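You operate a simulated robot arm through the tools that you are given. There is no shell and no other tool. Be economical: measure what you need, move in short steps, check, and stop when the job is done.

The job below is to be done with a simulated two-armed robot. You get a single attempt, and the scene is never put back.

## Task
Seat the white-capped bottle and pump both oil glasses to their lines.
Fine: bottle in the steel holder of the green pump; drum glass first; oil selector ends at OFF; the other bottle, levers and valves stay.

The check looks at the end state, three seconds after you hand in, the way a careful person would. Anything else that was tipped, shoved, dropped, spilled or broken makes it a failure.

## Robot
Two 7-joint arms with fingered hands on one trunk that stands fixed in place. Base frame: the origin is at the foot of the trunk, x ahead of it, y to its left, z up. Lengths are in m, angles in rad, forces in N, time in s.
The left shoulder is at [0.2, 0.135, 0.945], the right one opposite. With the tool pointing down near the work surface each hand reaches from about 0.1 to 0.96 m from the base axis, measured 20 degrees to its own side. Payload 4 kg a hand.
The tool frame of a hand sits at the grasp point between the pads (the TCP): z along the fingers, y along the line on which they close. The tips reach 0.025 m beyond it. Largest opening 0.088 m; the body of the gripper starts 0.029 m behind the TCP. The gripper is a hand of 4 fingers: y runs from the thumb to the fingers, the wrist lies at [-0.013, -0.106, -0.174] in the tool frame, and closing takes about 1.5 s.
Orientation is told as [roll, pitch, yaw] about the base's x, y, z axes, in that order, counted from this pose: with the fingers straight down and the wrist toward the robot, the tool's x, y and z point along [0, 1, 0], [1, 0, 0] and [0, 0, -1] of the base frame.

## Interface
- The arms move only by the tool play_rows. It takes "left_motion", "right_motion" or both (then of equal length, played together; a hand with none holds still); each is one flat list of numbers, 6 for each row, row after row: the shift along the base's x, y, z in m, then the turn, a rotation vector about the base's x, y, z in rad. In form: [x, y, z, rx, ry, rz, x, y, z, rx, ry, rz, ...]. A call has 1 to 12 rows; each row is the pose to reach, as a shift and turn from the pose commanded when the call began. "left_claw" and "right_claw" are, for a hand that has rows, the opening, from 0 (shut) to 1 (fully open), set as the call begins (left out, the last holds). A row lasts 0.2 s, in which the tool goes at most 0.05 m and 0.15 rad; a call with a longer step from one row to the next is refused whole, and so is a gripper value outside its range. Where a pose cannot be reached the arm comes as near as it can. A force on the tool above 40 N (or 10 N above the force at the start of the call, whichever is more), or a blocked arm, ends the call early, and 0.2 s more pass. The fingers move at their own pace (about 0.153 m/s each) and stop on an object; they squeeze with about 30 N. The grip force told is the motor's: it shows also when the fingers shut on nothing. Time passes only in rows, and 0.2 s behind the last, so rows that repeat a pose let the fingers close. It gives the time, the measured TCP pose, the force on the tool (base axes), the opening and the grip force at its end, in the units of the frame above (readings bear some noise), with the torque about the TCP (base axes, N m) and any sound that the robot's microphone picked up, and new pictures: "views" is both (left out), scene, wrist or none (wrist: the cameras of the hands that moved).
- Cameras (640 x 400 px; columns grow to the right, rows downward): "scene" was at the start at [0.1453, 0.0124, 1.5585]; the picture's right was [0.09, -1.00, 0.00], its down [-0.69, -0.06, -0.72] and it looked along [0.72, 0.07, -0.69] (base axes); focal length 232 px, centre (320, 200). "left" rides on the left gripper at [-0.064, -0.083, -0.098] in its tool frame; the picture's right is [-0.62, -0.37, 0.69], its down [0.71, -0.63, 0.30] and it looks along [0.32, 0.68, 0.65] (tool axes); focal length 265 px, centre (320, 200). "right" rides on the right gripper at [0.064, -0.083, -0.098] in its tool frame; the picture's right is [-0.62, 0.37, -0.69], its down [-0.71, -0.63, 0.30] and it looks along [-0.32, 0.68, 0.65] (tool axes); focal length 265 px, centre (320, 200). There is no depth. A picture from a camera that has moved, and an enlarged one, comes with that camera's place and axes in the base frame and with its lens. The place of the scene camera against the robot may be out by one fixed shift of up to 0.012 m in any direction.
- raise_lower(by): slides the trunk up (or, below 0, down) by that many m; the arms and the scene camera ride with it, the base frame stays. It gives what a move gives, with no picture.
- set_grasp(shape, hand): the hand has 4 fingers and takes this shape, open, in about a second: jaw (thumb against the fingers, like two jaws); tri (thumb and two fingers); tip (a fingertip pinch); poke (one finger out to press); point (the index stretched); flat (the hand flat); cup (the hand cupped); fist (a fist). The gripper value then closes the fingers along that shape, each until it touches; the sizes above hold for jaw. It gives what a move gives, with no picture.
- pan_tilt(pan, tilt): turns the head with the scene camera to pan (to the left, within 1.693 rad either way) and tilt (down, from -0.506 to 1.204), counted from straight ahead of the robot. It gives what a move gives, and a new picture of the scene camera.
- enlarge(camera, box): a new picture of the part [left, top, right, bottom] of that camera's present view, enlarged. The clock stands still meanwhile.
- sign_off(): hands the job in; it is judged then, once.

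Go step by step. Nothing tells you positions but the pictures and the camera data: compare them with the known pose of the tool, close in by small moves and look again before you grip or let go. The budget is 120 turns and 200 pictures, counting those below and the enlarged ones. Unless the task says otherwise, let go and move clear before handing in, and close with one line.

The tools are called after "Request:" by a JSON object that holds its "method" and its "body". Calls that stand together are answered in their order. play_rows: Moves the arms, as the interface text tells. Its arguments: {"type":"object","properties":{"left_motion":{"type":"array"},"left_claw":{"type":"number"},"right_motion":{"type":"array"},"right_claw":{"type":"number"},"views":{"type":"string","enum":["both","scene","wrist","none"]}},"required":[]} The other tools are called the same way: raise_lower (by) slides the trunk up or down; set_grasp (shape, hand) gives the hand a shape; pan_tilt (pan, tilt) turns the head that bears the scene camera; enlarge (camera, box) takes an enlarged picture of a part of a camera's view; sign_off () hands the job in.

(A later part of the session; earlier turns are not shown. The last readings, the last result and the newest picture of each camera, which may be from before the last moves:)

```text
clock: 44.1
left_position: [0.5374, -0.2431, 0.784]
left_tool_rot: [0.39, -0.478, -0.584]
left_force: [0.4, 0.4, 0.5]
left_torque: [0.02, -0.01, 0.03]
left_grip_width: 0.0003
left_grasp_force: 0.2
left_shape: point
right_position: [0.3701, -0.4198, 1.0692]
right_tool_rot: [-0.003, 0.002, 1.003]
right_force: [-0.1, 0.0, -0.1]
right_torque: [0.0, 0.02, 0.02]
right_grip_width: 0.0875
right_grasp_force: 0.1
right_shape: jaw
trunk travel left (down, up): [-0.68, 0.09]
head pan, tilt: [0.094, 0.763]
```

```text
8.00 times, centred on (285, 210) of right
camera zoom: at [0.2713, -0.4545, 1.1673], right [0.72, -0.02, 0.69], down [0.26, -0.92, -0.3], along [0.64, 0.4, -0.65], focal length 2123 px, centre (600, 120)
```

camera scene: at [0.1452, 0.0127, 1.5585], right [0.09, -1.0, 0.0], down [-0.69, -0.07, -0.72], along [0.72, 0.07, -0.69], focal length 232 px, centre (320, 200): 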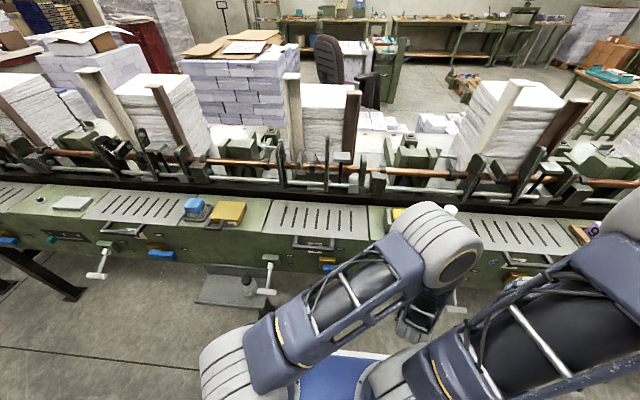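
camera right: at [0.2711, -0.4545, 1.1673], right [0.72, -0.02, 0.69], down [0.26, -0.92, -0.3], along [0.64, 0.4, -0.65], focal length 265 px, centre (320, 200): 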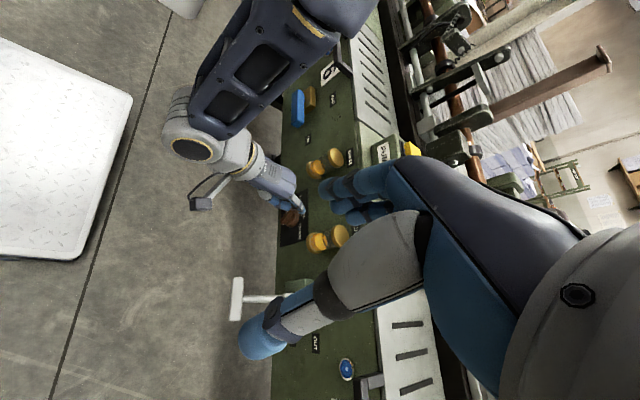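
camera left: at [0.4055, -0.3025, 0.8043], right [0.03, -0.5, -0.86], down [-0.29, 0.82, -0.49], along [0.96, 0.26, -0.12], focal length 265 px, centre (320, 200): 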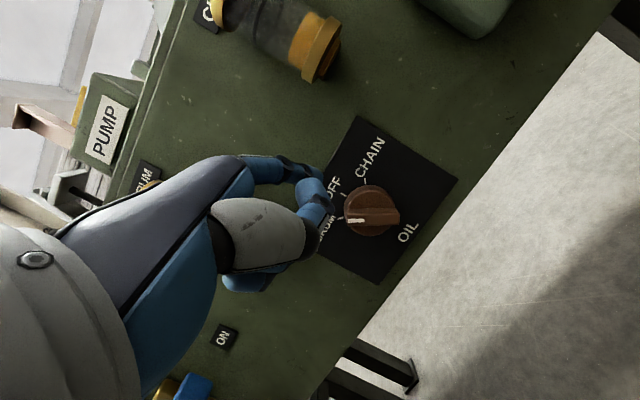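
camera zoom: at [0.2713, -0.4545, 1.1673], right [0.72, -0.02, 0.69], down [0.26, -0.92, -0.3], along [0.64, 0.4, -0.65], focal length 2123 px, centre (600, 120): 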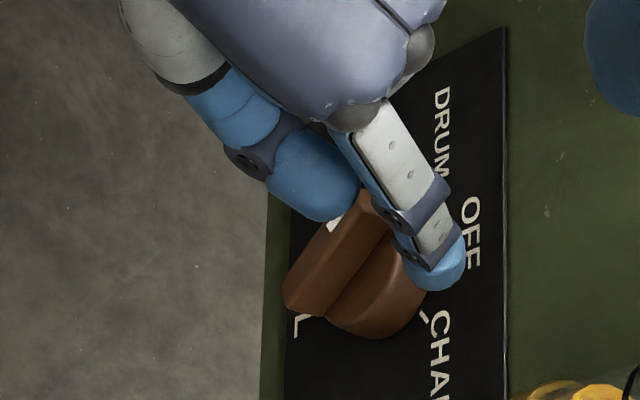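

Frontal view gives pointer 30° versus tick 46°. I lower the finger beside the bar, then push further than before.

Request:
{"method": "play_rows", "body": {"left_motion": [0.0, -0.006, -0.015, 0, 0, 0, 0.006, -0.006, -0.03, 0, 0, 0, 0.012, -0.004, -0.037, 0, 0, 0, 0.012, 0.006, -0.037, 0, 0, 0, 0.012, 0.014, -0.037, 0, 0, 0, 0.012, 0.02, -0.037, 0, 0, 0], "views": "none"}}

Request:
{"method": "enlarge", "body": {"camera": "left", "box": [240, 120, 430, 270]}}

Request:
{"method": "enlarge", "body": {"camera": "right", "box": [260, 185, 310, 235]}}

```text
clock: 45.5
left_position: [0.5314, -0.2325, 0.7437]
left_tool_rot: [0.4, -0.472, -0.629]
left_force: [0.2, 0.9, 0.2]
left_torque: [0.02, -0.02, -0.01]
left_grip_width: 0.0
left_grasp_force: 0.0
left_shape: point
right_position: [0.3702, -0.4185, 1.0693]
right_tool_rot: [0.0, 0.0, 1.003]
right_force: [-0.1, -0.1, 0.1]
right_torque: [-0.01, -0.03, -0.02]
right_grip_width: 0.0875
right_grasp_force: 0.1
right_shape: jaw
trunk travel left (down, up): [-0.68, 0.09]
head pan, tilt: [0.094, 0.763]
```

```text
2.67 times, centred on (335, 195) of left
camera zoom: at [0.3895, -0.2504, 0.7645], right [-0.12, -0.29, -0.95], down [0.0, 0.96, -0.29], along [0.99, -0.04, -0.11], focal length 708 px, centre (280, 213)
```

zoom: 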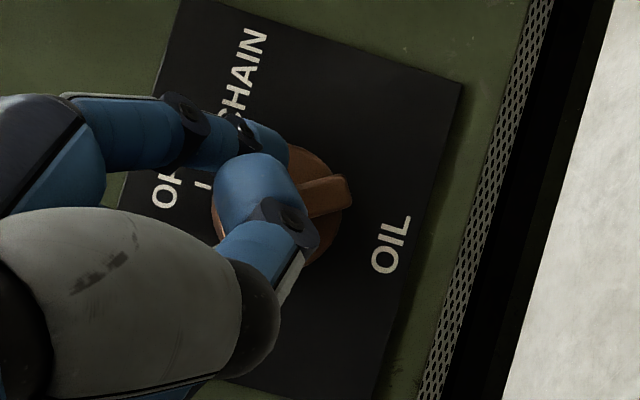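

```text
8.00 times, centred on (285, 210) of right
camera zoom: at [0.2713, -0.4545, 1.1673], right [0.72, -0.02, 0.69], down [0.26, -0.92, -0.3], along [0.64, 0.4, -0.65], focal length 2123 px, centre (600, 120)
```

zoom: 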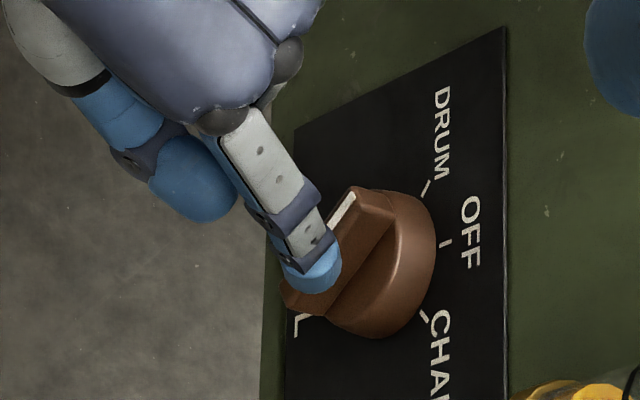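

The finger is in front again (x short by 2 cm). I step right, go in deeper and slightly higher for leverage, then push left.

Request:
{"method": "play_rows", "body": {"left_motion": [0, -0.014, 0.006, 0, 0, 0, 0.01, -0.016, 0.012, 0, 0, 0, 0.021, -0.016, 0.012, 0, 0, 0, 0.021, -0.016, 0.012, 0, 0, 0, 0.021, -0.006, 0.012, 0, 0, 0, 0.021, 0.004, 0.012, 0, 0, 0, 0.021, 0.01, 0.012, 0, 0, 0, 0.021, 0.015, 0.012, 0, 0, 0], "views": "none"}}

Request:
{"method": "enlarge", "body": {"camera": "left", "box": [240, 120, 430, 270]}}

Request:
{"method": "enlarge", "body": {"camera": "right", "box": [260, 185, 310, 235]}}

```text
clock: 47.3
left_position: [0.5499, -0.2151, 0.754]
left_tool_rot: [0.405, -0.467, -0.632]
left_force: [-5.6, -3.3, 4.3]
left_torque: [-0.2, -0.23, -0.34]
left_grip_width: 0.0
left_grasp_force: 0.1
left_shape: point
right_position: [0.3697, -0.4188, 1.0701]
right_tool_rot: [-0.001, 0.0, 1.002]
right_force: [1.2, 0.3, -0.9]
right_torque: [0.02, -0.03, 0.04]
right_grip_width: 0.0875
right_grasp_force: 0.0
right_shape: jaw
trunk travel left (down, up): [-0.68, 0.09]
head pan, tilt: [0.094, 0.763]
```

```text
2.67 times, centred on (335, 195) of left
camera zoom: at [0.4083, -0.2325, 0.7738], right [-0.12, -0.28, -0.95], down [0.0, 0.96, -0.28], along [0.99, -0.04, -0.11], focal length 708 px, centre (280, 213)
```

zoom: 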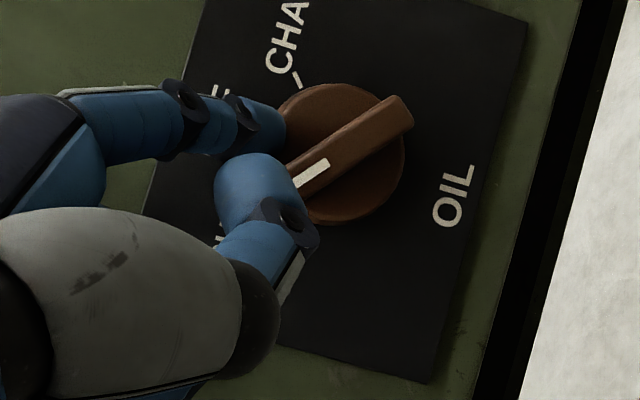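

```text
8.00 times, centred on (285, 210) of right
camera zoom: at [0.2709, -0.4546, 1.1674], right [0.72, -0.02, 0.69], down [0.26, -0.92, -0.3], along [0.64, 0.4, -0.65], focal length 2123 px, centre (600, 120)
```

zoom: 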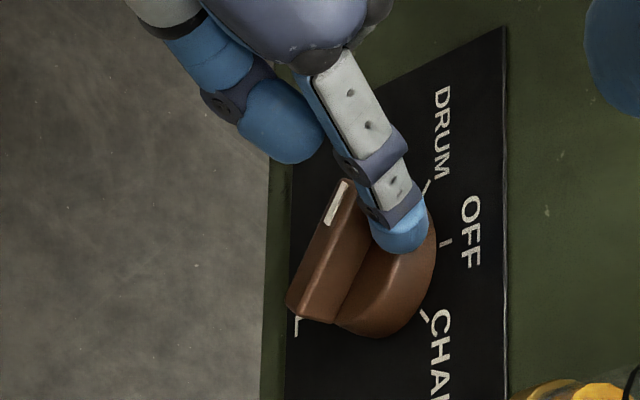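

Now at about the DRUM tick (slightly past). I retract along the finger axis so nothing drags the bar back.

Request:
{"method": "play_rows", "body": {"left_motion": [0, -0.004, 0.0, 0, 0, 0, -0.006, -0.005, 0.012, 0, 0, 0, -0.014, -0.005, 0.03, 0, 0, 0, -0.024, -0.005, 0.055, 0, 0, 0], "views": "none"}}

Request:
{"method": "enlarge", "body": {"camera": "left", "box": [260, 140, 450, 290]}}

Request:
{"method": "enlarge", "body": {"camera": "right", "box": [260, 130, 340, 240]}}

```text
clock: 48.3
left_position: [0.5272, -0.2191, 0.8094]
left_tool_rot: [0.405, -0.467, -0.63]
left_force: [-0.7, -0.2, 0.2]
left_torque: [0.02, 0.01, -0.02]
left_grip_width: 0.0001
left_grasp_force: 0.2
left_shape: point
right_position: [0.3706, -0.4191, 1.0678]
right_tool_rot: [-0.002, 0.001, 1.001]
right_force: [-0.3, 0.7, -0.3]
right_torque: [-0.02, 0.0, 0.0]
right_grip_width: 0.0874
right_grasp_force: 0.0
right_shape: jaw
trunk travel left (down, up): [-0.68, 0.09]
head pan, tilt: [0.094, 0.763]
```

```text
2.67 times, centred on (355, 215) of left
camera zoom: at [0.384, -0.2361, 0.8299], right [-0.12, -0.28, -0.95], down [0.0, 0.96, -0.28], along [0.99, -0.04, -0.11], focal length 708 px, centre (227, 160)
```

zoom: 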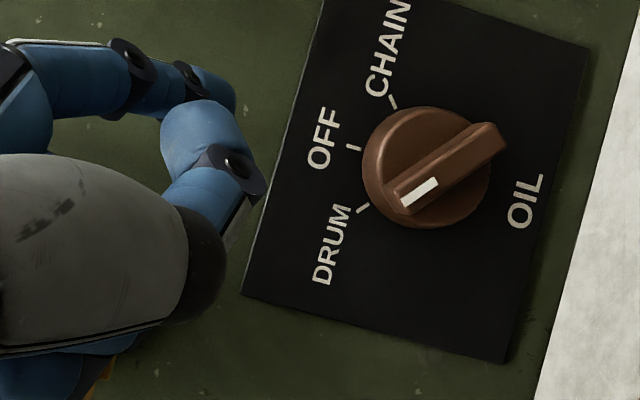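

```text
3.64 times, centred on (300, 185) of right
camera zoom: at [0.2714, -0.4545, 1.1672], right [0.72, -0.02, 0.69], down [0.26, -0.92, -0.3], along [0.64, 0.4, -0.65], focal length 965 px, centre (393, 254)
```

zoom: 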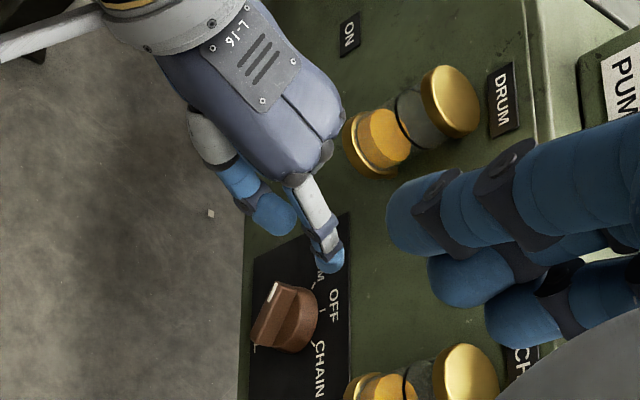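

The pointer aligns with the DRUM tick (34° vs 32° in view). Next I lift the left hand, straighten it and bring the fingertip 6 cm above the pump button at about (0.669, -0.198, 1.0).

Request:
{"method": "play_rows", "body": {"left_motion": [-0.015, 0, 0.035, -0.008, 0.046, 0.015, -0.03, 0, 0.075, -0.025, 0.139, 0.044, -0.03, 0, 0.12, -0.041, 0.231, 0.074, -0.03, 0, 0.165, -0.057, 0.324, 0.103, -0.03, 0, 0.21, -0.074, 0.416, 0.133, -0.02, 0.01, 0.25, -0.09, 0.509, 0.162, 0.0, 0.02, 0.275, -0.106, 0.601, 0.192, 0.03, 0.03, 0.275, -0.123, 0.694, 0.221, 0.06, 0.04, 0.275, -0.131, 0.74, 0.236, 0.0975, 0.0545, 0.272, -0.131, 0.74, 0.236], "views": "both"}}

Request:
{"method": "enlarge", "body": {"camera": "right", "box": [260, 80, 440, 230]}}

```text
clock: 50.5
left_position: [0.6256, -0.1657, 1.0814]
left_tool_rot: [-0.045, 0.144, -0.307]
left_force: [0.1, 0.0, 0.7]
left_torque: [-0.01, 0.01, 0.02]
left_grip_width: 0.0
left_grasp_force: 0.0
left_shape: point
right_position: [0.3693, -0.4201, 1.0698]
right_tool_rot: [-0.001, 0.0, 1.002]
right_force: [0.0, -0.6, 0.1]
right_torque: [0.01, -0.02, 0.02]
right_grip_width: 0.0875
right_grasp_force: 0.1
right_shape: jaw
trunk travel left (down, up): [-0.68, 0.09]
head pan, tilt: [0.094, 0.763]
camera scene: at [0.1449, 0.012, 1.6885], right [0.09, -1.0, 0.0], down [-0.69, -0.06, -0.72], along [0.72, 0.07, -0.69], focal length 232 px, centre (320, 200)
camera left: at [0.5423, -0.2016, 1.1929], right [-0.63, -0.48, -0.6], down [-0.43, 0.87, -0.24], along [0.64, 0.1, -0.76], focal length 265 px, centre (320, 200)
```

scene: 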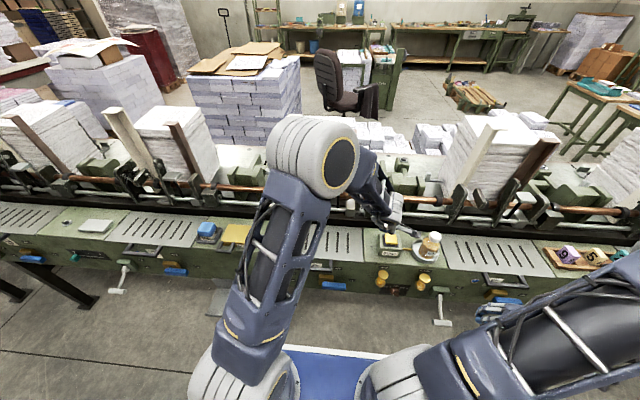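
left: 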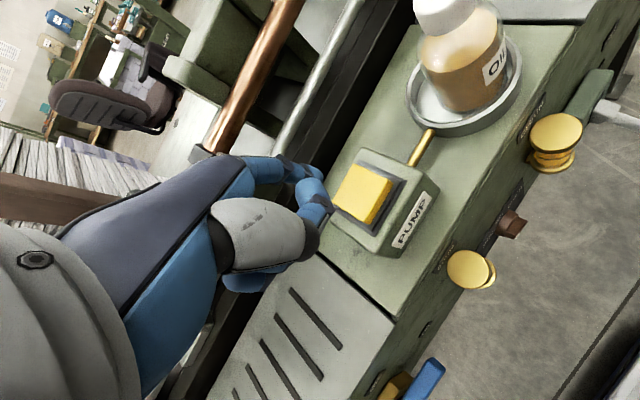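

```text
2.67 times, centred on (350, 155) of right
camera zoom: at [0.2707, -0.4548, 1.1673], right [0.72, -0.02, 0.69], down [0.26, -0.92, -0.3], along [0.64, 0.4, -0.65], focal length 708 px, centre (240, 320)
```

zoom: 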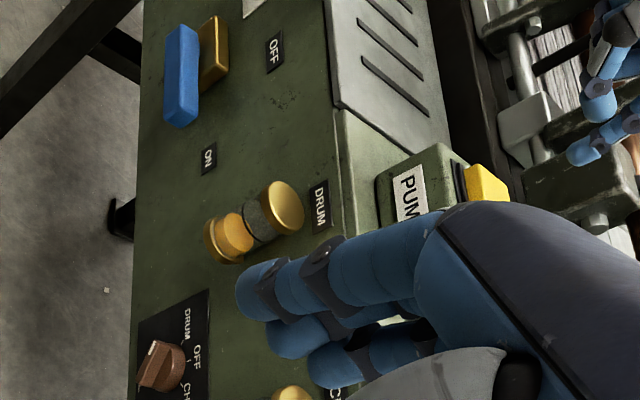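

Button, knob and drum glass are all in the right camera's view. I descend to just over the button and check.

Request:
{"method": "play_rows", "body": {"left_motion": [-0.004, 0, -0.02, 0, 0, 0, -0.004, 0, -0.04, 0, 0, 0, -0.004, 0, -0.05, 0, 0, 0], "views": "wrist"}}

Request:
{"method": "enlarge", "body": {"camera": "right", "box": [300, 120, 460, 240]}}

```text
clock: 51.3
left_position: [0.6226, -0.1647, 1.0308]
left_tool_rot: [-0.047, 0.141, -0.305]
left_force: [0.0, 0.0, 3.7]
left_torque: [-0.08, -0.13, 0.04]
left_grip_width: 0.0002
left_grasp_force: 0.0
left_shape: point
right_position: [0.3703, -0.4193, 1.0689]
right_tool_rot: [-0.002, 0.002, 1.002]
right_force: [0.2, -0.1, 0.8]
right_torque: [0.03, 0.0, 0.02]
right_grip_width: 0.0874
right_grasp_force: 0.0
right_shape: jaw
trunk travel left (down, up): [-0.68, 0.09]
head pan, tilt: [0.094, 0.763]
camera left: at [0.5379, -0.2015, 1.1424], right [-0.63, -0.48, -0.61], down [-0.43, 0.87, -0.24], along [0.64, 0.11, -0.76], focal length 265 px, centre (320, 200)
```

left: 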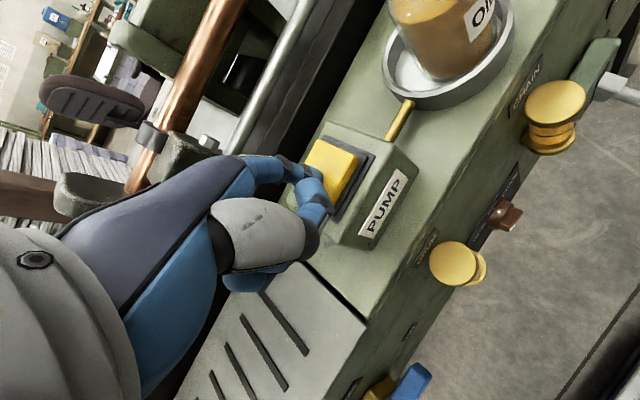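

```text
3.33 times, centred on (380, 180) of right
camera zoom: at [0.2711, -0.4544, 1.1675], right [0.72, -0.02, 0.69], down [0.26, -0.92, -0.3], along [0.64, 0.4, -0.65], focal length 885 px, centre (120, 267)
```

zoom: 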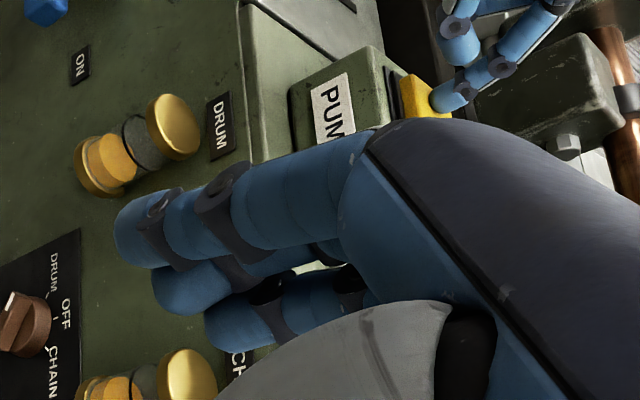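

Touching the button top (3.7 N). I give one short press and release, then look at the drum glass.

Request:
{"method": "play_rows", "body": {"left_motion": [0, -0.003, -0.004, 0, 0, 0, 0, -0.003, -0.008, 0, 0, 0, 0, -0.003, -0.004, 0, 0, 0, 0, -0.003, 0.015, 0, 0, 0], "views": "none"}}

Request:
{"method": "enlarge", "body": {"camera": "right", "box": [310, 140, 360, 190]}}

```text
clock: 52.3
left_position: [0.6207, -0.167, 1.0452]
left_tool_rot: [-0.044, 0.145, -0.308]
left_force: [-0.4, 0.1, 0.0]
left_torque: [-0.04, 0.03, -0.01]
left_grip_width: 0.0002
left_grasp_force: 0.1
left_shape: point
right_position: [0.3703, -0.4185, 1.0695]
right_tool_rot: [-0.002, 0.002, 1.001]
right_force: [0.0, 0.0, 0.3]
right_torque: [-0.02, -0.01, 0.01]
right_grip_width: 0.0873
right_grasp_force: 0.2
right_shape: jaw
trunk travel left (down, up): [-0.68, 0.09]
head pan, tilt: [0.094, 0.763]
heard: click
```

```text
8.00 times, centred on (335, 165) of right
camera zoom: at [0.2712, -0.4546, 1.1671], right [0.72, -0.02, 0.69], down [0.26, -0.92, -0.3], along [0.64, 0.4, -0.65], focal length 2123 px, centre (200, 480)
```

zoom: 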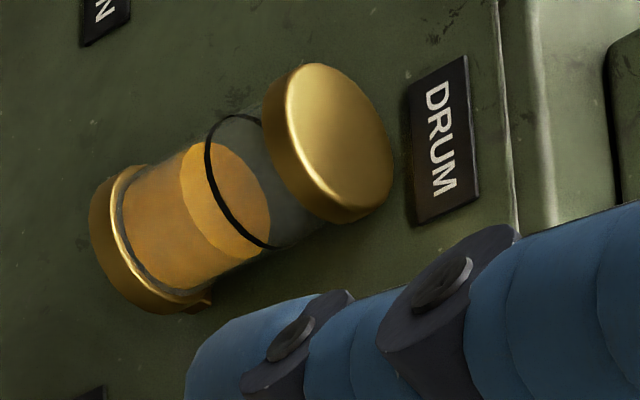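

A click, and the drum level rose about half the way to its line; one more identical press should reach it.

Request:
{"method": "play_rows", "body": {"left_motion": [0, 0, -0.015, 0, 0, 0, 0, 0, -0.019, 0, 0, 0, 0, 0, -0.023, 0, 0, 0, 0, 0, -0.019, 0, 0, 0, 0, 0, 0, 0, 0, 0], "views": "none"}}

Request:
{"method": "enlarge", "body": {"camera": "right", "box": [310, 140, 360, 190]}}

```text
clock: 53.5
left_position: [0.6228, -0.1679, 1.0441]
left_tool_rot: [-0.042, 0.144, -0.306]
left_force: [0.7, 0.6, -0.2]
left_torque: [0.0, -0.02, 0.01]
left_grip_width: 0.0805
left_grasp_force: 0.1
left_shape: point
right_position: [0.37, -0.4184, 1.0681]
right_tool_rot: [0.0, -0.001, 1.002]
right_force: [0.2, 0.0, 0.2]
right_torque: [0.0, 0.03, -0.03]
right_grip_width: 0.0876
right_grasp_force: 0.2
right_shape: jaw
trunk travel left (down, up): [-0.68, 0.09]
head pan, tilt: [0.094, 0.763]
heard: click
```

```text
8.00 times, centred on (335, 165) of right
camera zoom: at [0.2712, -0.4546, 1.1671], right [0.72, -0.02, 0.69], down [0.26, -0.92, -0.3], along [0.64, 0.4, -0.65], focal length 2123 px, centre (200, 480)
```

zoom: 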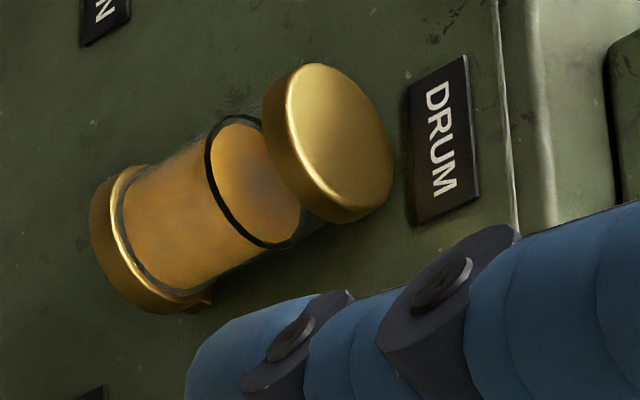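

The drum level now sits exactly on its line. Next: bring the left finger back down, this time to the left of the bar, to push it to CHAIN.

Request:
{"method": "play_rows", "body": {"left_motion": [-0.04, 0, 0.02, 0, 0, 0, -0.085, -0.01, 0.02, 0, 0, 0, -0.125, -0.02, 0.0, 0.016, -0.092, -0.03, -0.126, -0.03, -0.04, 0.033, -0.185, -0.059, -0.126, -0.03, -0.085, 0.049, -0.278, -0.089, -0.126, -0.03, -0.13, 0.066, -0.37, -0.118, -0.126, -0.03, -0.17, 0.082, -0.463, -0.148, -0.126, -0.03, -0.21, 0.098, -0.555, -0.177, -0.12, -0.03, -0.235, 0.115, -0.648, -0.207, -0.11, -0.02, -0.245, 0.131, -0.74, -0.236, -0.1, -0.014, -0.251, 0.131, -0.74, -0.236], "views": "wrist"}}

Request:
{"method": "enlarge", "body": {"camera": "right", "box": [255, 165, 315, 235]}}

```text
clock: 55.9
left_position: [0.521, -0.1807, 0.7941]
left_tool_rot: [0.404, -0.466, -0.632]
left_force: [-0.8, -0.1, -0.5]
left_torque: [0.02, -0.02, 0.01]
left_grip_width: 0.0805
left_grasp_force: 0.1
left_shape: point
right_position: [0.3705, -0.4186, 1.0695]
right_tool_rot: [-0.001, 0.001, 1.001]
right_force: [0.3, -0.2, 0.2]
right_torque: [0.01, 0.01, 0.0]
right_grip_width: 0.0875
right_grasp_force: 0.1
right_shape: jaw
trunk travel left (down, up): [-0.68, 0.09]
head pan, tilt: [0.094, 0.763]
camera left: at [0.3791, -0.1993, 0.8146], right [-0.12, -0.28, -0.95], down [0.0, 0.96, -0.28], along [0.99, -0.04, -0.11], focal length 265 px, centre (320, 200)
```

left: 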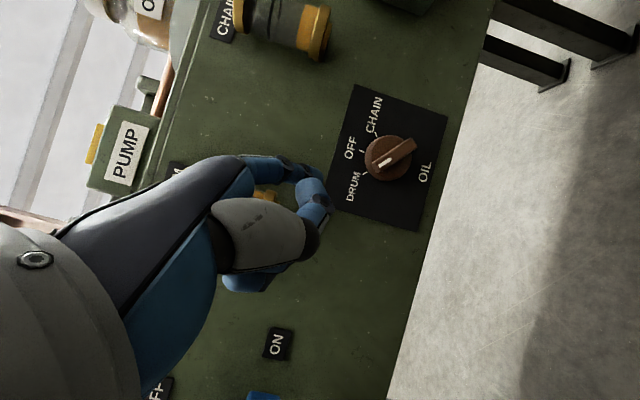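

```text
5.71 times, centred on (285, 200) of right
camera zoom: at [0.271, -0.4546, 1.1673], right [0.72, -0.02, 0.69], down [0.26, -0.92, -0.3], along [0.64, 0.4, -0.65], focal length 1517 px, centre (520, 200)
```

zoom: 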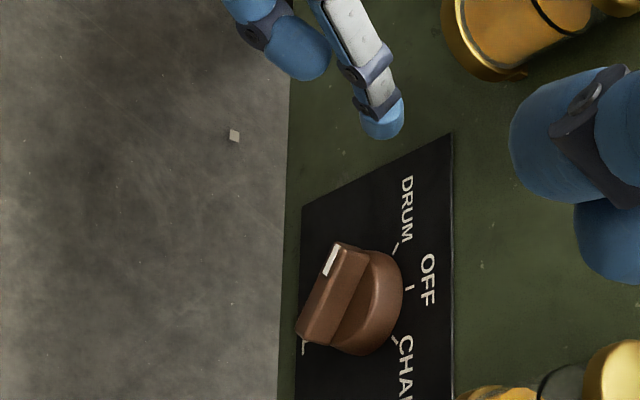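

Knob stays at DRUM and the finger is to the left of it. I go in and sweep right.

Request:
{"method": "play_rows", "body": {"left_motion": [0.01, 0, -0.02, 0, 0, 0, 0.02, 0, -0.035, 0, 0, 0, 0.028, 0, -0.04, 0, 0, 0, 0.028, -0.01, -0.04, 0, 0, 0, 0.028, -0.02, -0.04, 0, 0, 0, 0.028, -0.028, -0.04, 0, 0, 0, 0.028, -0.034, -0.04, 0, 0, 0], "views": "none"}}

Request:
{"method": "enlarge", "body": {"camera": "left", "box": [240, 120, 430, 270]}}

Request:
{"method": "enlarge", "body": {"camera": "right", "box": [255, 165, 315, 235]}}

```text
clock: 57.5
left_position: [0.5492, -0.2148, 0.7559]
left_tool_rot: [0.404, -0.467, -0.63]
left_force: [-2.3, 2.9, 5.0]
left_torque: [-0.16, -0.2, 0.07]
left_grip_width: 0.0808
left_grasp_force: 0.0
left_shape: point
right_position: [0.3703, -0.4186, 1.0699]
right_tool_rot: [-0.002, 0.0, 1.001]
right_force: [0.0, -0.5, 0.3]
right_torque: [0.0, 0.01, -0.02]
right_grip_width: 0.0877
right_grasp_force: 0.1
right_shape: jaw
trunk travel left (down, up): [-0.68, 0.09]
head pan, tilt: [0.094, 0.763]
```

```text
2.67 times, centred on (335, 195) of left
camera zoom: at [0.4077, -0.2336, 0.7752], right [-0.12, -0.28, -0.95], down [0.0, 0.96, -0.28], along [0.99, -0.04, -0.11], focal length 708 px, centre (280, 213)
```

zoom: 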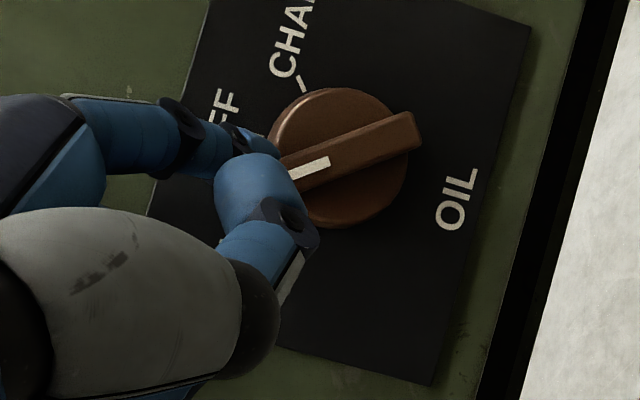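

```text
5.71 times, centred on (285, 200) of right
camera zoom: at [0.2711, -0.4544, 1.1675], right [0.72, -0.02, 0.69], down [0.26, -0.92, -0.3], along [0.64, 0.4, -0.65], focal length 1517 px, centre (520, 200)
```

zoom: 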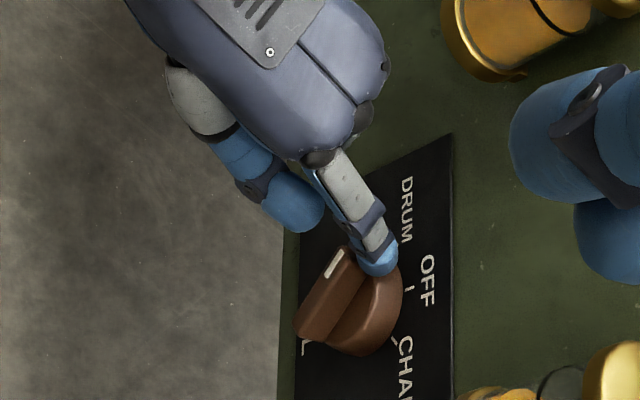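

The finger rode over the bar's end. I lift over, come down lower on the left side, and follow an arc to push the top end right.

Request:
{"method": "play_rows", "body": {"left_motion": [-0.003, 0, 0.018, 0, 0, 0, -0.003, 0.034, 0.014, 0, 0, 0, 0, 0.034, -0.01, 0, 0, 0, 0, 0.032, -0.018, 0, 0, 0, 0, 0.022, -0.018, 0, 0, 0, 0, 0.017, -0.016, 0, 0, 0, 0, 0.0146, -0.01, 0, 0, 0, 0, 0.011, -0.005, 0, 0, 0], "views": "none"}}

Request:
{"method": "enlarge", "body": {"camera": "left", "box": [240, 120, 430, 270]}}

Request:
{"method": "enlarge", "body": {"camera": "right", "box": [255, 165, 315, 235]}}

```text
clock: 59.3
left_position: [0.5494, -0.2047, 0.749]
left_tool_rot: [0.404, -0.468, -0.631]
left_force: [-0.2, 1.0, -0.2]
left_torque: [-0.01, -0.02, 0.08]
left_grip_width: 0.0806
left_grasp_force: 0.0
left_shape: point
right_position: [0.3691, -0.4192, 1.0689]
right_tool_rot: [-0.002, 0.0, 1.003]
right_force: [0.8, 0.4, -0.5]
right_torque: [0.02, -0.03, 0.01]
right_grip_width: 0.0877
right_grasp_force: 0.0
right_shape: jaw
trunk travel left (down, up): [-0.68, 0.09]
head pan, tilt: [0.094, 0.763]
```

```text
2.67 times, centred on (335, 195) of left
camera zoom: at [0.4066, -0.2218, 0.7699], right [-0.12, -0.28, -0.95], down [0.0, 0.96, -0.28], along [0.99, -0.04, -0.11], focal length 708 px, centre (280, 213)
```

zoom: 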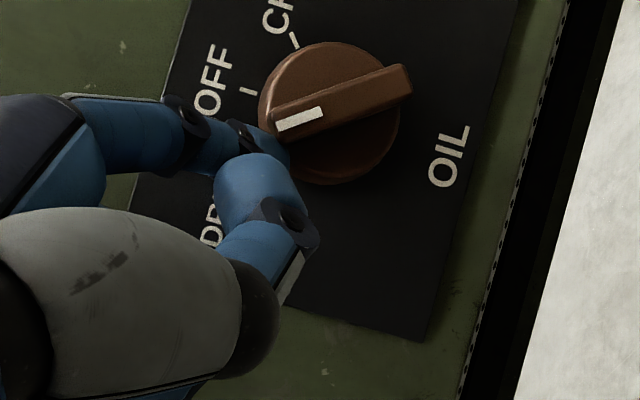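

```text
5.71 times, centred on (285, 200) of right
camera zoom: at [0.2712, -0.4545, 1.1673], right [0.72, -0.02, 0.69], down [0.26, -0.92, -0.3], along [0.64, 0.4, -0.65], focal length 1517 px, centre (520, 200)
```

zoom: 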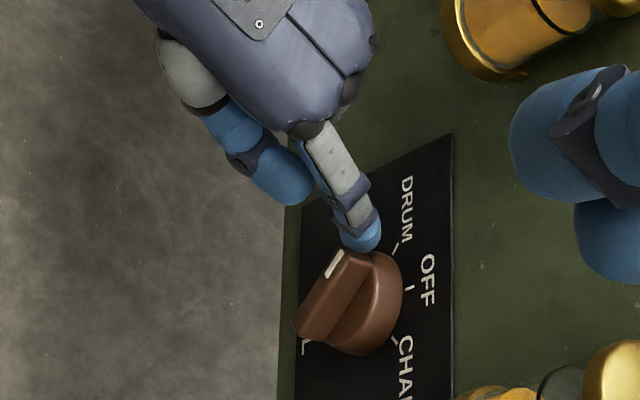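

Now the finger touches the bar's left side. I continue pushing right, slightly upward.

Request:
{"method": "play_rows", "body": {"left_motion": [0, -0.006, 0.0, 0, 0, 0, 0, -0.012, 0.004, 0, 0, 0, 0, -0.017, 0.008, 0, 0, 0, 0, -0.021, 0.01, 0, 0, 0], "views": "none"}}

Request:
{"method": "enlarge", "body": {"camera": "left", "box": [240, 120, 430, 270]}}

Request:
{"method": "enlarge", "body": {"camera": "right", "box": [255, 165, 315, 235]}}

```text
clock: 60.3
left_position: [0.5484, -0.2256, 0.7595]
left_tool_rot: [0.403, -0.468, -0.632]
left_force: [0.6, 0.9, 0.8]
left_torque: [-0.02, 0.01, 0.0]
left_grip_width: 0.0808
left_grasp_force: 0.2
left_shape: point
right_position: [0.3695, -0.4181, 1.0703]
right_tool_rot: [-0.001, 0.002, 1.001]
right_force: [0.5, -1.3, 0.0]
right_torque: [-0.01, 0.01, -0.04]
right_grip_width: 0.0876
right_grasp_force: 0.0
right_shape: jaw
trunk travel left (down, up): [-0.68, 0.09]
head pan, tilt: [0.094, 0.763]
```

```text
2.67 times, centred on (335, 195) of left
camera zoom: at [0.4061, -0.2442, 0.7802], right [-0.12, -0.28, -0.95], down [0.0, 0.96, -0.28], along [0.99, -0.04, -0.12], focal length 708 px, centre (280, 213)
```

zoom: 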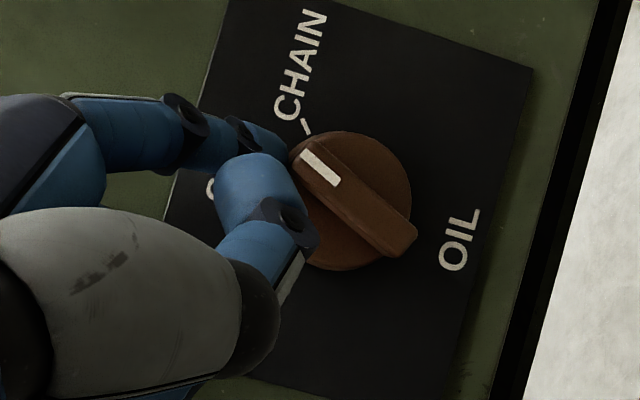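

```text
5.71 times, centred on (285, 200) of right
camera zoom: at [0.2712, -0.4546, 1.1673], right [0.72, -0.02, 0.69], down [0.26, -0.92, -0.3], along [0.64, 0.4, -0.65], focal length 1517 px, centre (520, 200)
```

zoom: 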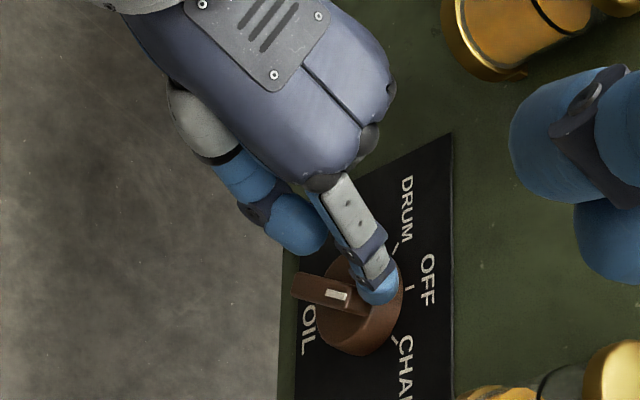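

Pointer is now about 27° past OFF toward CHAIN. Continue to the CHAIN tick.

Request:
{"method": "play_rows", "body": {"left_motion": [0, -0.004, 0.001, 0, 0, 0, 0, -0.008, 0.002, 0, 0, 0, 0, -0.009, 0.002, 0, 0, 0], "views": "none"}}

Request:
{"method": "enlarge", "body": {"camera": "left", "box": [240, 120, 430, 270]}}

```text
clock: 61.1
left_position: [0.5497, -0.2352, 0.7611]
left_tool_rot: [0.406, -0.468, -0.631]
left_force: [-0.6, 0.3, 0.0]
left_torque: [-0.01, 0.01, 0.01]
left_grip_width: 0.0806
left_grasp_force: 0.0
left_shape: point
right_position: [0.3697, -0.4189, 1.0693]
right_tool_rot: [0.0, 0.001, 1.002]
right_force: [0.3, 0.5, -1.0]
right_torque: [0.01, 0.03, 0.0]
right_grip_width: 0.0875
right_grasp_force: 0.1
right_shape: jaw
trunk travel left (down, up): [-0.68, 0.09]
head pan, tilt: [0.094, 0.763]
```

```text
2.67 times, centred on (335, 195) of left
camera zoom: at [0.4065, -0.2529, 0.7818], right [-0.12, -0.28, -0.95], down [0.0, 0.96, -0.28], along [0.99, -0.04, -0.11], focal length 708 px, centre (280, 213)
```

zoom: 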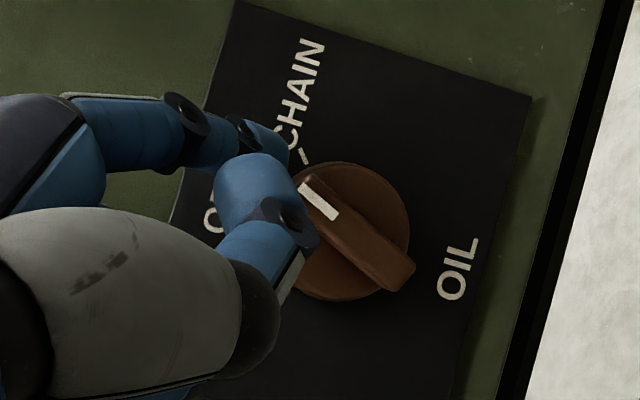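

The finger slid over the bar's end. I go back left, 11 mm lower, and push again.

Request:
{"method": "play_rows", "body": {"left_motion": [0, 0.014, 0.004, 0, 0, 0, 0, 0.026, 0.002, 0, 0, 0, 0, 0.028, -0.011, 0, 0, 0, 0, 0.02, -0.011, 0, 0, 0, 0, 0.014, -0.011, 0, 0, 0, 0, 0.01, -0.011, 0, 0, 0], "views": "none"}}

Request:
{"method": "enlarge", "body": {"camera": "left", "box": [240, 120, 430, 270]}}

Request:
{"method": "enlarge", "body": {"camera": "right", "box": [255, 165, 315, 235]}}

```text
clock: 62.5
left_position: [0.5488, -0.224, 0.7501]
left_tool_rot: [0.404, -0.469, -0.631]
left_force: [-9.7, 6.6, 7.6]
left_torque: [-0.28, -0.36, 0.0]
left_grip_width: 0.0805
left_grasp_force: 0.0
left_shape: point
right_position: [0.3706, -0.4179, 1.0692]
right_tool_rot: [-0.001, 0.0, 1.003]
right_force: [-0.2, 0.6, 0.0]
right_torque: [-0.04, 0.04, 0.0]
right_grip_width: 0.0878
right_grasp_force: 0.1
right_shape: jaw
trunk travel left (down, up): [-0.68, 0.09]
head pan, tilt: [0.094, 0.763]
```

```text
2.67 times, centred on (335, 195) of left
camera zoom: at [0.4066, -0.2427, 0.7712], right [-0.12, -0.28, -0.95], down [0.0, 0.96, -0.28], along [0.99, -0.04, -0.11], focal length 708 px, centre (280, 213)
```

zoom: 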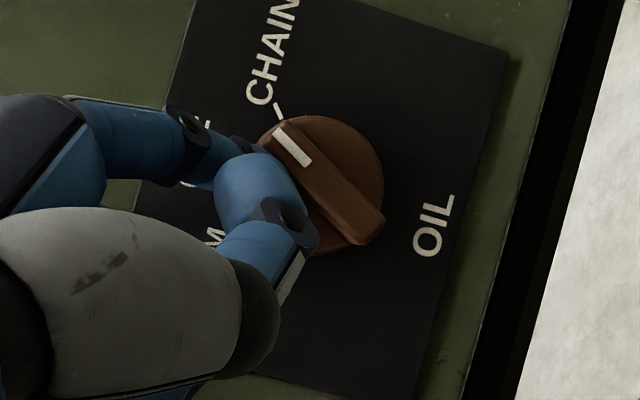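

```text
5.71 times, centred on (285, 200) of right
camera zoom: at [0.2709, -0.4543, 1.1676], right [0.72, -0.02, 0.69], down [0.26, -0.92, -0.3], along [0.64, 0.4, -0.65], focal length 1517 px, centre (520, 200)
```

zoom: 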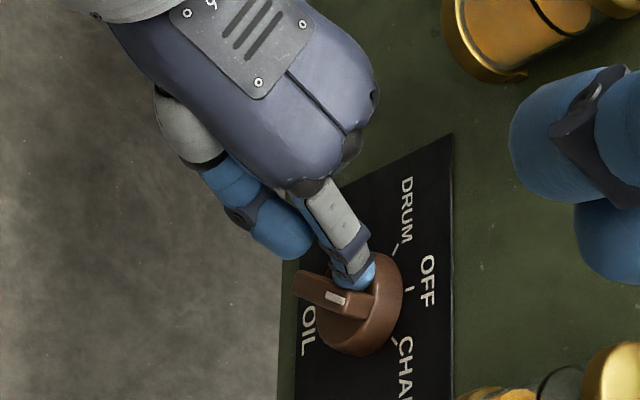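

Contact is good now; keep pushing a few mm.

Request:
{"method": "play_rows", "body": {"left_motion": [-0.002, -0.004, 0.001, 0, 0, 0, -0.002, -0.008, 0.003, 0, 0, 0, -0.002, -0.008, 0.003, 0, 0, 0], "views": "none"}}

Request:
{"method": "enlarge", "body": {"camera": "left", "box": [240, 120, 430, 270]}}

```text
clock: 63.3
left_position: [0.5473, -0.232, 0.7536]
left_tool_rot: [0.405, -0.467, -0.632]
left_force: [-2.0, 5.9, 3.1]
left_torque: [-0.08, -0.12, 0.2]
left_grip_width: 0.0809
left_grasp_force: 0.0
left_shape: point
right_position: [0.3698, -0.4171, 1.0687]
right_tool_rot: [-0.002, -0.001, 1.003]
right_force: [-0.5, -0.7, 0.2]
right_torque: [0.0, -0.01, 0.0]
right_grip_width: 0.0876
right_grasp_force: 0.1
right_shape: jaw
trunk travel left (down, up): [-0.68, 0.09]
head pan, tilt: [0.094, 0.763]
```

```text
2.67 times, centred on (335, 195) of left
camera zoom: at [0.4056, -0.2504, 0.7738], right [-0.12, -0.28, -0.95], down [0.0, 0.96, -0.28], along [0.99, -0.04, -0.11], focal length 708 px, centre (280, 213)
```

zoom: 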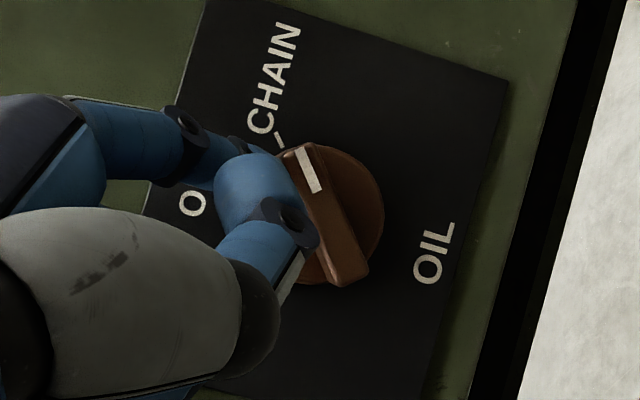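

Pointer is at the CHAIN tick angle. I retract to the left and up, and check.

Request:
{"method": "play_rows", "body": {"left_motion": [0, 0.006, 0.0, 0, 0, 0, -0.005, 0.012, 0.012, 0, 0, 0, -0.014, 0.014, 0.03, 0, 0, 0, -0.024, 0.014, 0.055, 0, 0, 0], "views": "none"}}

Request:
{"method": "enlarge", "body": {"camera": "left", "box": [260, 140, 450, 290]}}

Request:
{"method": "enlarge", "body": {"camera": "right", "box": [310, 215, 360, 265]}}

```text
clock: 64.3
left_position: [0.5232, -0.2194, 0.8076]
left_tool_rot: [0.404, -0.467, -0.631]
left_force: [-0.6, 0.0, -0.8]
left_torque: [0.01, 0.01, -0.02]
left_grip_width: 0.0807
left_grasp_force: 0.1
left_shape: point
right_position: [0.3712, -0.4183, 1.0691]
right_tool_rot: [-0.001, 0.001, 1.002]
right_force: [-0.1, -0.2, -0.1]
right_torque: [-0.01, 0.01, 0.02]
right_grip_width: 0.0877
right_grasp_force: 0.0
right_shape: jaw
trunk travel left (down, up): [-0.68, 0.09]
head pan, tilt: [0.094, 0.763]
```

```text
2.67 times, centred on (355, 215) of left
camera zoom: at [0.3815, -0.2373, 0.8288], right [-0.12, -0.28, -0.95], down [0.0, 0.96, -0.28], along [0.99, -0.04, -0.11], focal length 708 px, centre (227, 160)
```

zoom: 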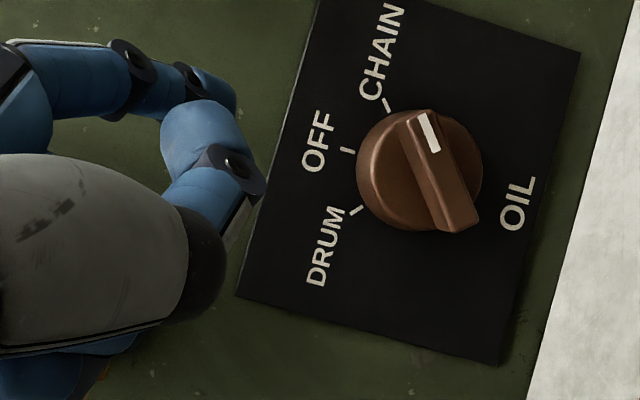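

```text
8.00 times, centred on (335, 240) of right
camera zoom: at [0.2713, -0.4546, 1.1673], right [0.72, -0.02, 0.69], down [0.26, -0.92, -0.3], along [0.64, 0.4, -0.65], focal length 2123 px, centre (200, -120)
```

zoom: 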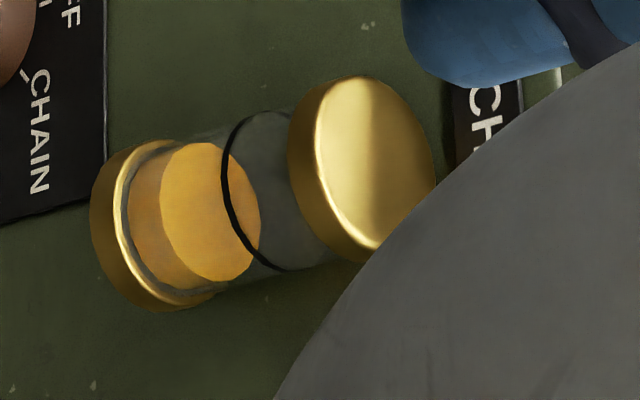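

Selector is at CHAIN (within ~5° of its tick). The chain glass is about 1.5 drum-presses below its line, so I'll press once, look, then fine-tune. Returning above the button.

Request:
{"method": "play_rows", "body": {"left_motion": [-0.015, 0, 0.035, -0.008, 0.046, 0.015, -0.03, 0, 0.075, -0.025, 0.139, 0.044, -0.03, 0, 0.12, -0.041, 0.231, 0.074, -0.03, 0, 0.165, -0.057, 0.324, 0.103, -0.03, 0, 0.21, -0.074, 0.416, 0.133, -0.02, 0.01, 0.25, -0.09, 0.509, 0.162, 0.0, 0.02, 0.275, -0.106, 0.601, 0.192, 0.03, 0.03, 0.275, -0.123, 0.694, 0.221, 0.06, 0.04, 0.275, -0.131, 0.74, 0.236, 0.0993, 0.0513, 0.27, -0.131, 0.74, 0.236, 0.0993, 0.0513, 0.237, -0.131, 0.74, 0.236], "views": "none"}}

Request:
{"method": "enlarge", "body": {"camera": "right", "box": [250, 120, 450, 270]}}

```text
clock: 66.7
left_position: [0.6206, -0.1671, 1.0458]
left_tool_rot: [-0.047, 0.143, -0.306]
left_force: [0.4, 0.1, 0.1]
left_torque: [-0.01, 0.04, -0.02]
left_grip_width: 0.0804
left_grasp_force: 0.0
left_shape: point
right_position: [0.3703, -0.4196, 1.0698]
right_tool_rot: [-0.002, 0.0, 1.001]
right_force: [-0.4, -0.4, 1.2]
right_torque: [-0.04, 0.02, 0.01]
right_grip_width: 0.0876
right_grasp_force: 0.1
right_shape: jaw
trunk travel left (down, up): [-0.68, 0.09]
head pan, tilt: [0.094, 0.763]
```

```text
2.67 times, centred on (350, 195) of right
camera zoom: at [0.2712, -0.4543, 1.1674], right [0.72, -0.02, 0.69], down [0.26, -0.92, -0.3], along [0.64, 0.4, -0.65], focal length 708 px, centre (240, 213)
```

zoom: 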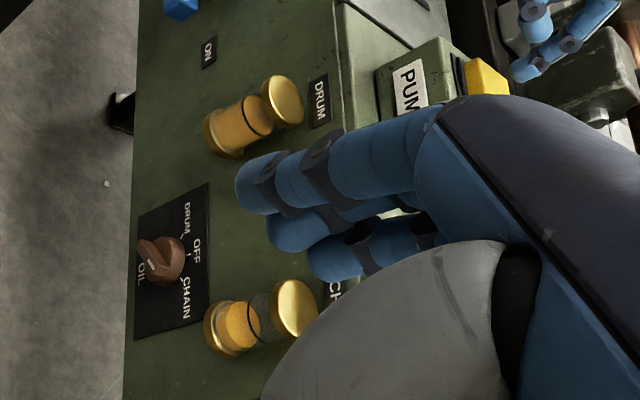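

Same press profile as before.

Request:
{"method": "play_rows", "body": {"left_motion": [0, 0, -0.015, 0, 0, 0, 0, 0, -0.019, 0, 0, 0, 0, 0, -0.023, 0, 0, 0, 0, 0, -0.019, 0, 0, 0, 0, 0, 0, 0, 0, 0], "views": "none"}}

Request:
{"method": "enlarge", "body": {"camera": "right", "box": [310, 215, 360, 265]}}

Request:
{"method": "enlarge", "body": {"camera": "right", "box": [310, 140, 360, 190]}}

```text
clock: 67.9
left_position: [0.6205, -0.1681, 1.0447]
left_tool_rot: [-0.043, 0.145, -0.305]
left_force: [-0.1, 0.2, 0.2]
left_torque: [-0.01, 0.01, 0.0]
left_grip_width: 0.0807
left_grasp_force: 0.0
left_shape: point
right_position: [0.3697, -0.4203, 1.0698]
right_tool_rot: [-0.002, -0.001, 1.002]
right_force: [0.5, 0.3, 0.9]
right_torque: [0.02, 0.02, -0.02]
right_grip_width: 0.0877
right_grasp_force: 0.1
right_shape: jaw
trunk travel left (down, up): [-0.68, 0.09]
head pan, tilt: [0.094, 0.763]
heard: click
```

```text
8.00 times, centred on (335, 240) of right
camera zoom: at [0.2712, -0.4546, 1.1671], right [0.72, -0.02, 0.69], down [0.26, -0.92, -0.3], along [0.64, 0.4, -0.65], focal length 2123 px, centre (200, -120)
```

zoom: 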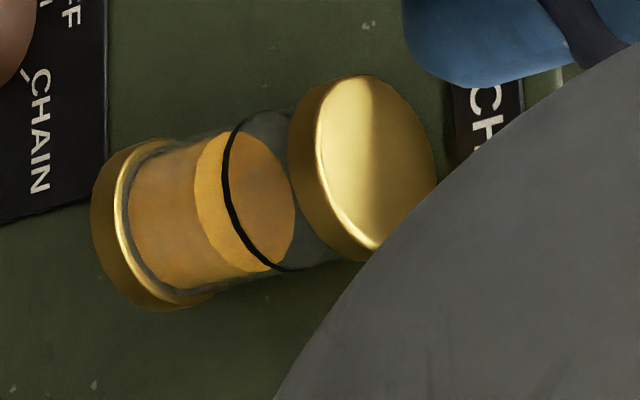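

```text
8.00 times, centred on (335, 165) of right
camera zoom: at [0.2712, -0.4546, 1.1671], right [0.72, -0.02, 0.69], down [0.26, -0.92, -0.3], along [0.64, 0.4, -0.65], focal length 2123 px, centre (200, 480)
```

zoom: 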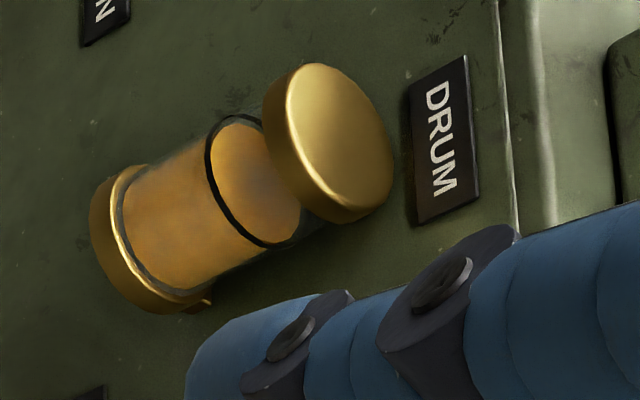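

Chain rose as well; the remaining gap is slightly less than one press. I make a quicker, shorter press this time.

Request:
{"method": "play_rows", "body": {"left_motion": [0, 0, -0.015, 0, 0, 0, 0, 0, -0.022, 0, 0, 0, 0, 0, 0, 0, 0, 0], "views": "none"}}

Request:
{"method": "enlarge", "body": {"camera": "right", "box": [310, 215, 360, 265]}}

```text
clock: 68.7
left_position: [0.6203, -0.167, 1.044]
left_tool_rot: [-0.046, 0.145, -0.306]
left_force: [-0.8, 0.4, -0.2]
left_torque: [0.02, 0.01, 0.03]
left_grip_width: 0.0
left_grasp_force: 0.1
left_shape: point
right_position: [0.3698, -0.4197, 1.0689]
right_tool_rot: [-0.001, 0.001, 1.002]
right_force: [0.4, -0.4, -0.2]
right_torque: [0.04, 0.0, -0.01]
right_grip_width: 0.0875
right_grasp_force: 0.1
right_shape: jaw
trunk travel left (down, up): [-0.68, 0.09]
head pan, tilt: [0.094, 0.763]
heard: click
```

```text
8.00 times, centred on (335, 240) of right
camera zoom: at [0.2712, -0.4546, 1.1671], right [0.72, -0.02, 0.69], down [0.26, -0.92, -0.3], along [0.64, 0.4, -0.65], focal length 2123 px, centre (200, -120)
```

zoom: 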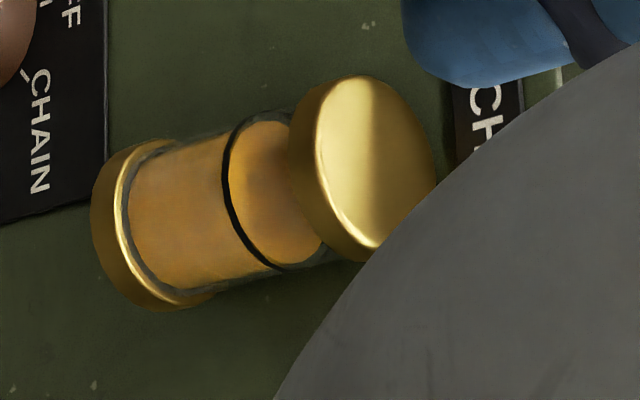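

Both glasses are at their lines. Last: turn the selector back to OFF; I bring the finger down to the right of the bar.

Request:
{"method": "play_rows", "body": {"left_motion": [-0.04, 0, 0.02, 0, 0, 0, -0.085, -0.01, 0.02, 0, 0, 0, -0.125, -0.025, 0.0, 0.016, -0.092, -0.03, -0.126, -0.035, -0.04, 0.033, -0.185, -0.059, -0.126, -0.045, -0.085, 0.049, -0.278, -0.089, -0.126, -0.055, -0.13, 0.066, -0.37, -0.118, -0.126, -0.065, -0.17, 0.082, -0.463, -0.148, -0.126, -0.07, -0.21, 0.098, -0.555, -0.177, -0.12, -0.075, -0.235, 0.115, -0.648, -0.207, -0.11, -0.082, -0.25, 0.131, -0.74, -0.236, -0.105, -0.086, -0.255, 0.131, -0.74, -0.236], "views": "none"}}

Request:
{"method": "enlarge", "body": {"camera": "right", "box": [255, 165, 315, 235]}}

Request:
{"method": "enlarge", "body": {"camera": "left", "box": [240, 140, 430, 290]}}

```text
clock: 71.1
left_position: [0.523, -0.2512, 0.7927]
left_tool_rot: [0.401, -0.472, -0.616]
left_force: [-0.3, 0.5, 0.9]
left_torque: [-0.05, -0.01, -0.03]
left_grip_width: 0.0806
left_grasp_force: 0.1
left_shape: point
right_position: [0.3701, -0.4195, 1.0689]
right_tool_rot: [-0.002, -0.001, 1.001]
right_force: [-0.1, 0.2, -1.5]
right_torque: [-0.01, -0.03, -0.02]
right_grip_width: 0.0873
right_grasp_force: 0.2
right_shape: jaw
trunk travel left (down, up): [-0.68, 0.09]
head pan, tilt: [0.094, 0.763]
```

```text
5.71 times, centred on (285, 200) of right
camera zoom: at [0.2712, -0.4545, 1.1673], right [0.72, -0.02, 0.69], down [0.26, -0.92, -0.3], along [0.64, 0.4, -0.65], focal length 1517 px, centre (520, 200)
```

zoom: 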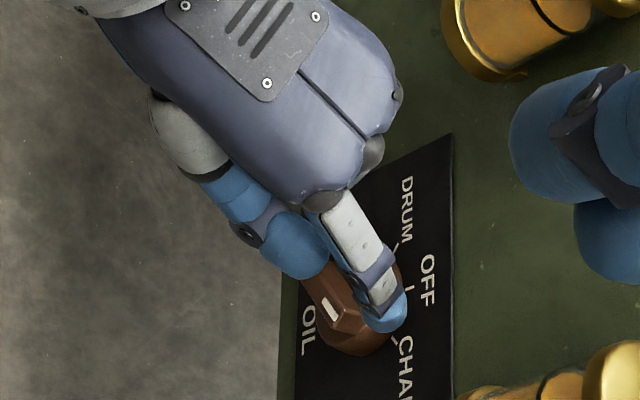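

```text
2.67 times, centred on (335, 215) of left
camera zoom: at [0.3816, -0.2708, 0.8134], right [-0.11, -0.29, -0.95], down [-0.01, 0.96, -0.29], along [0.99, -0.02, -0.11], focal length 708 px, centre (280, 160)
```

zoom: 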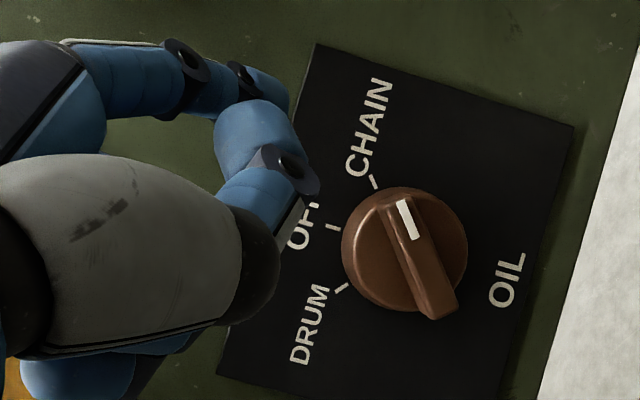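

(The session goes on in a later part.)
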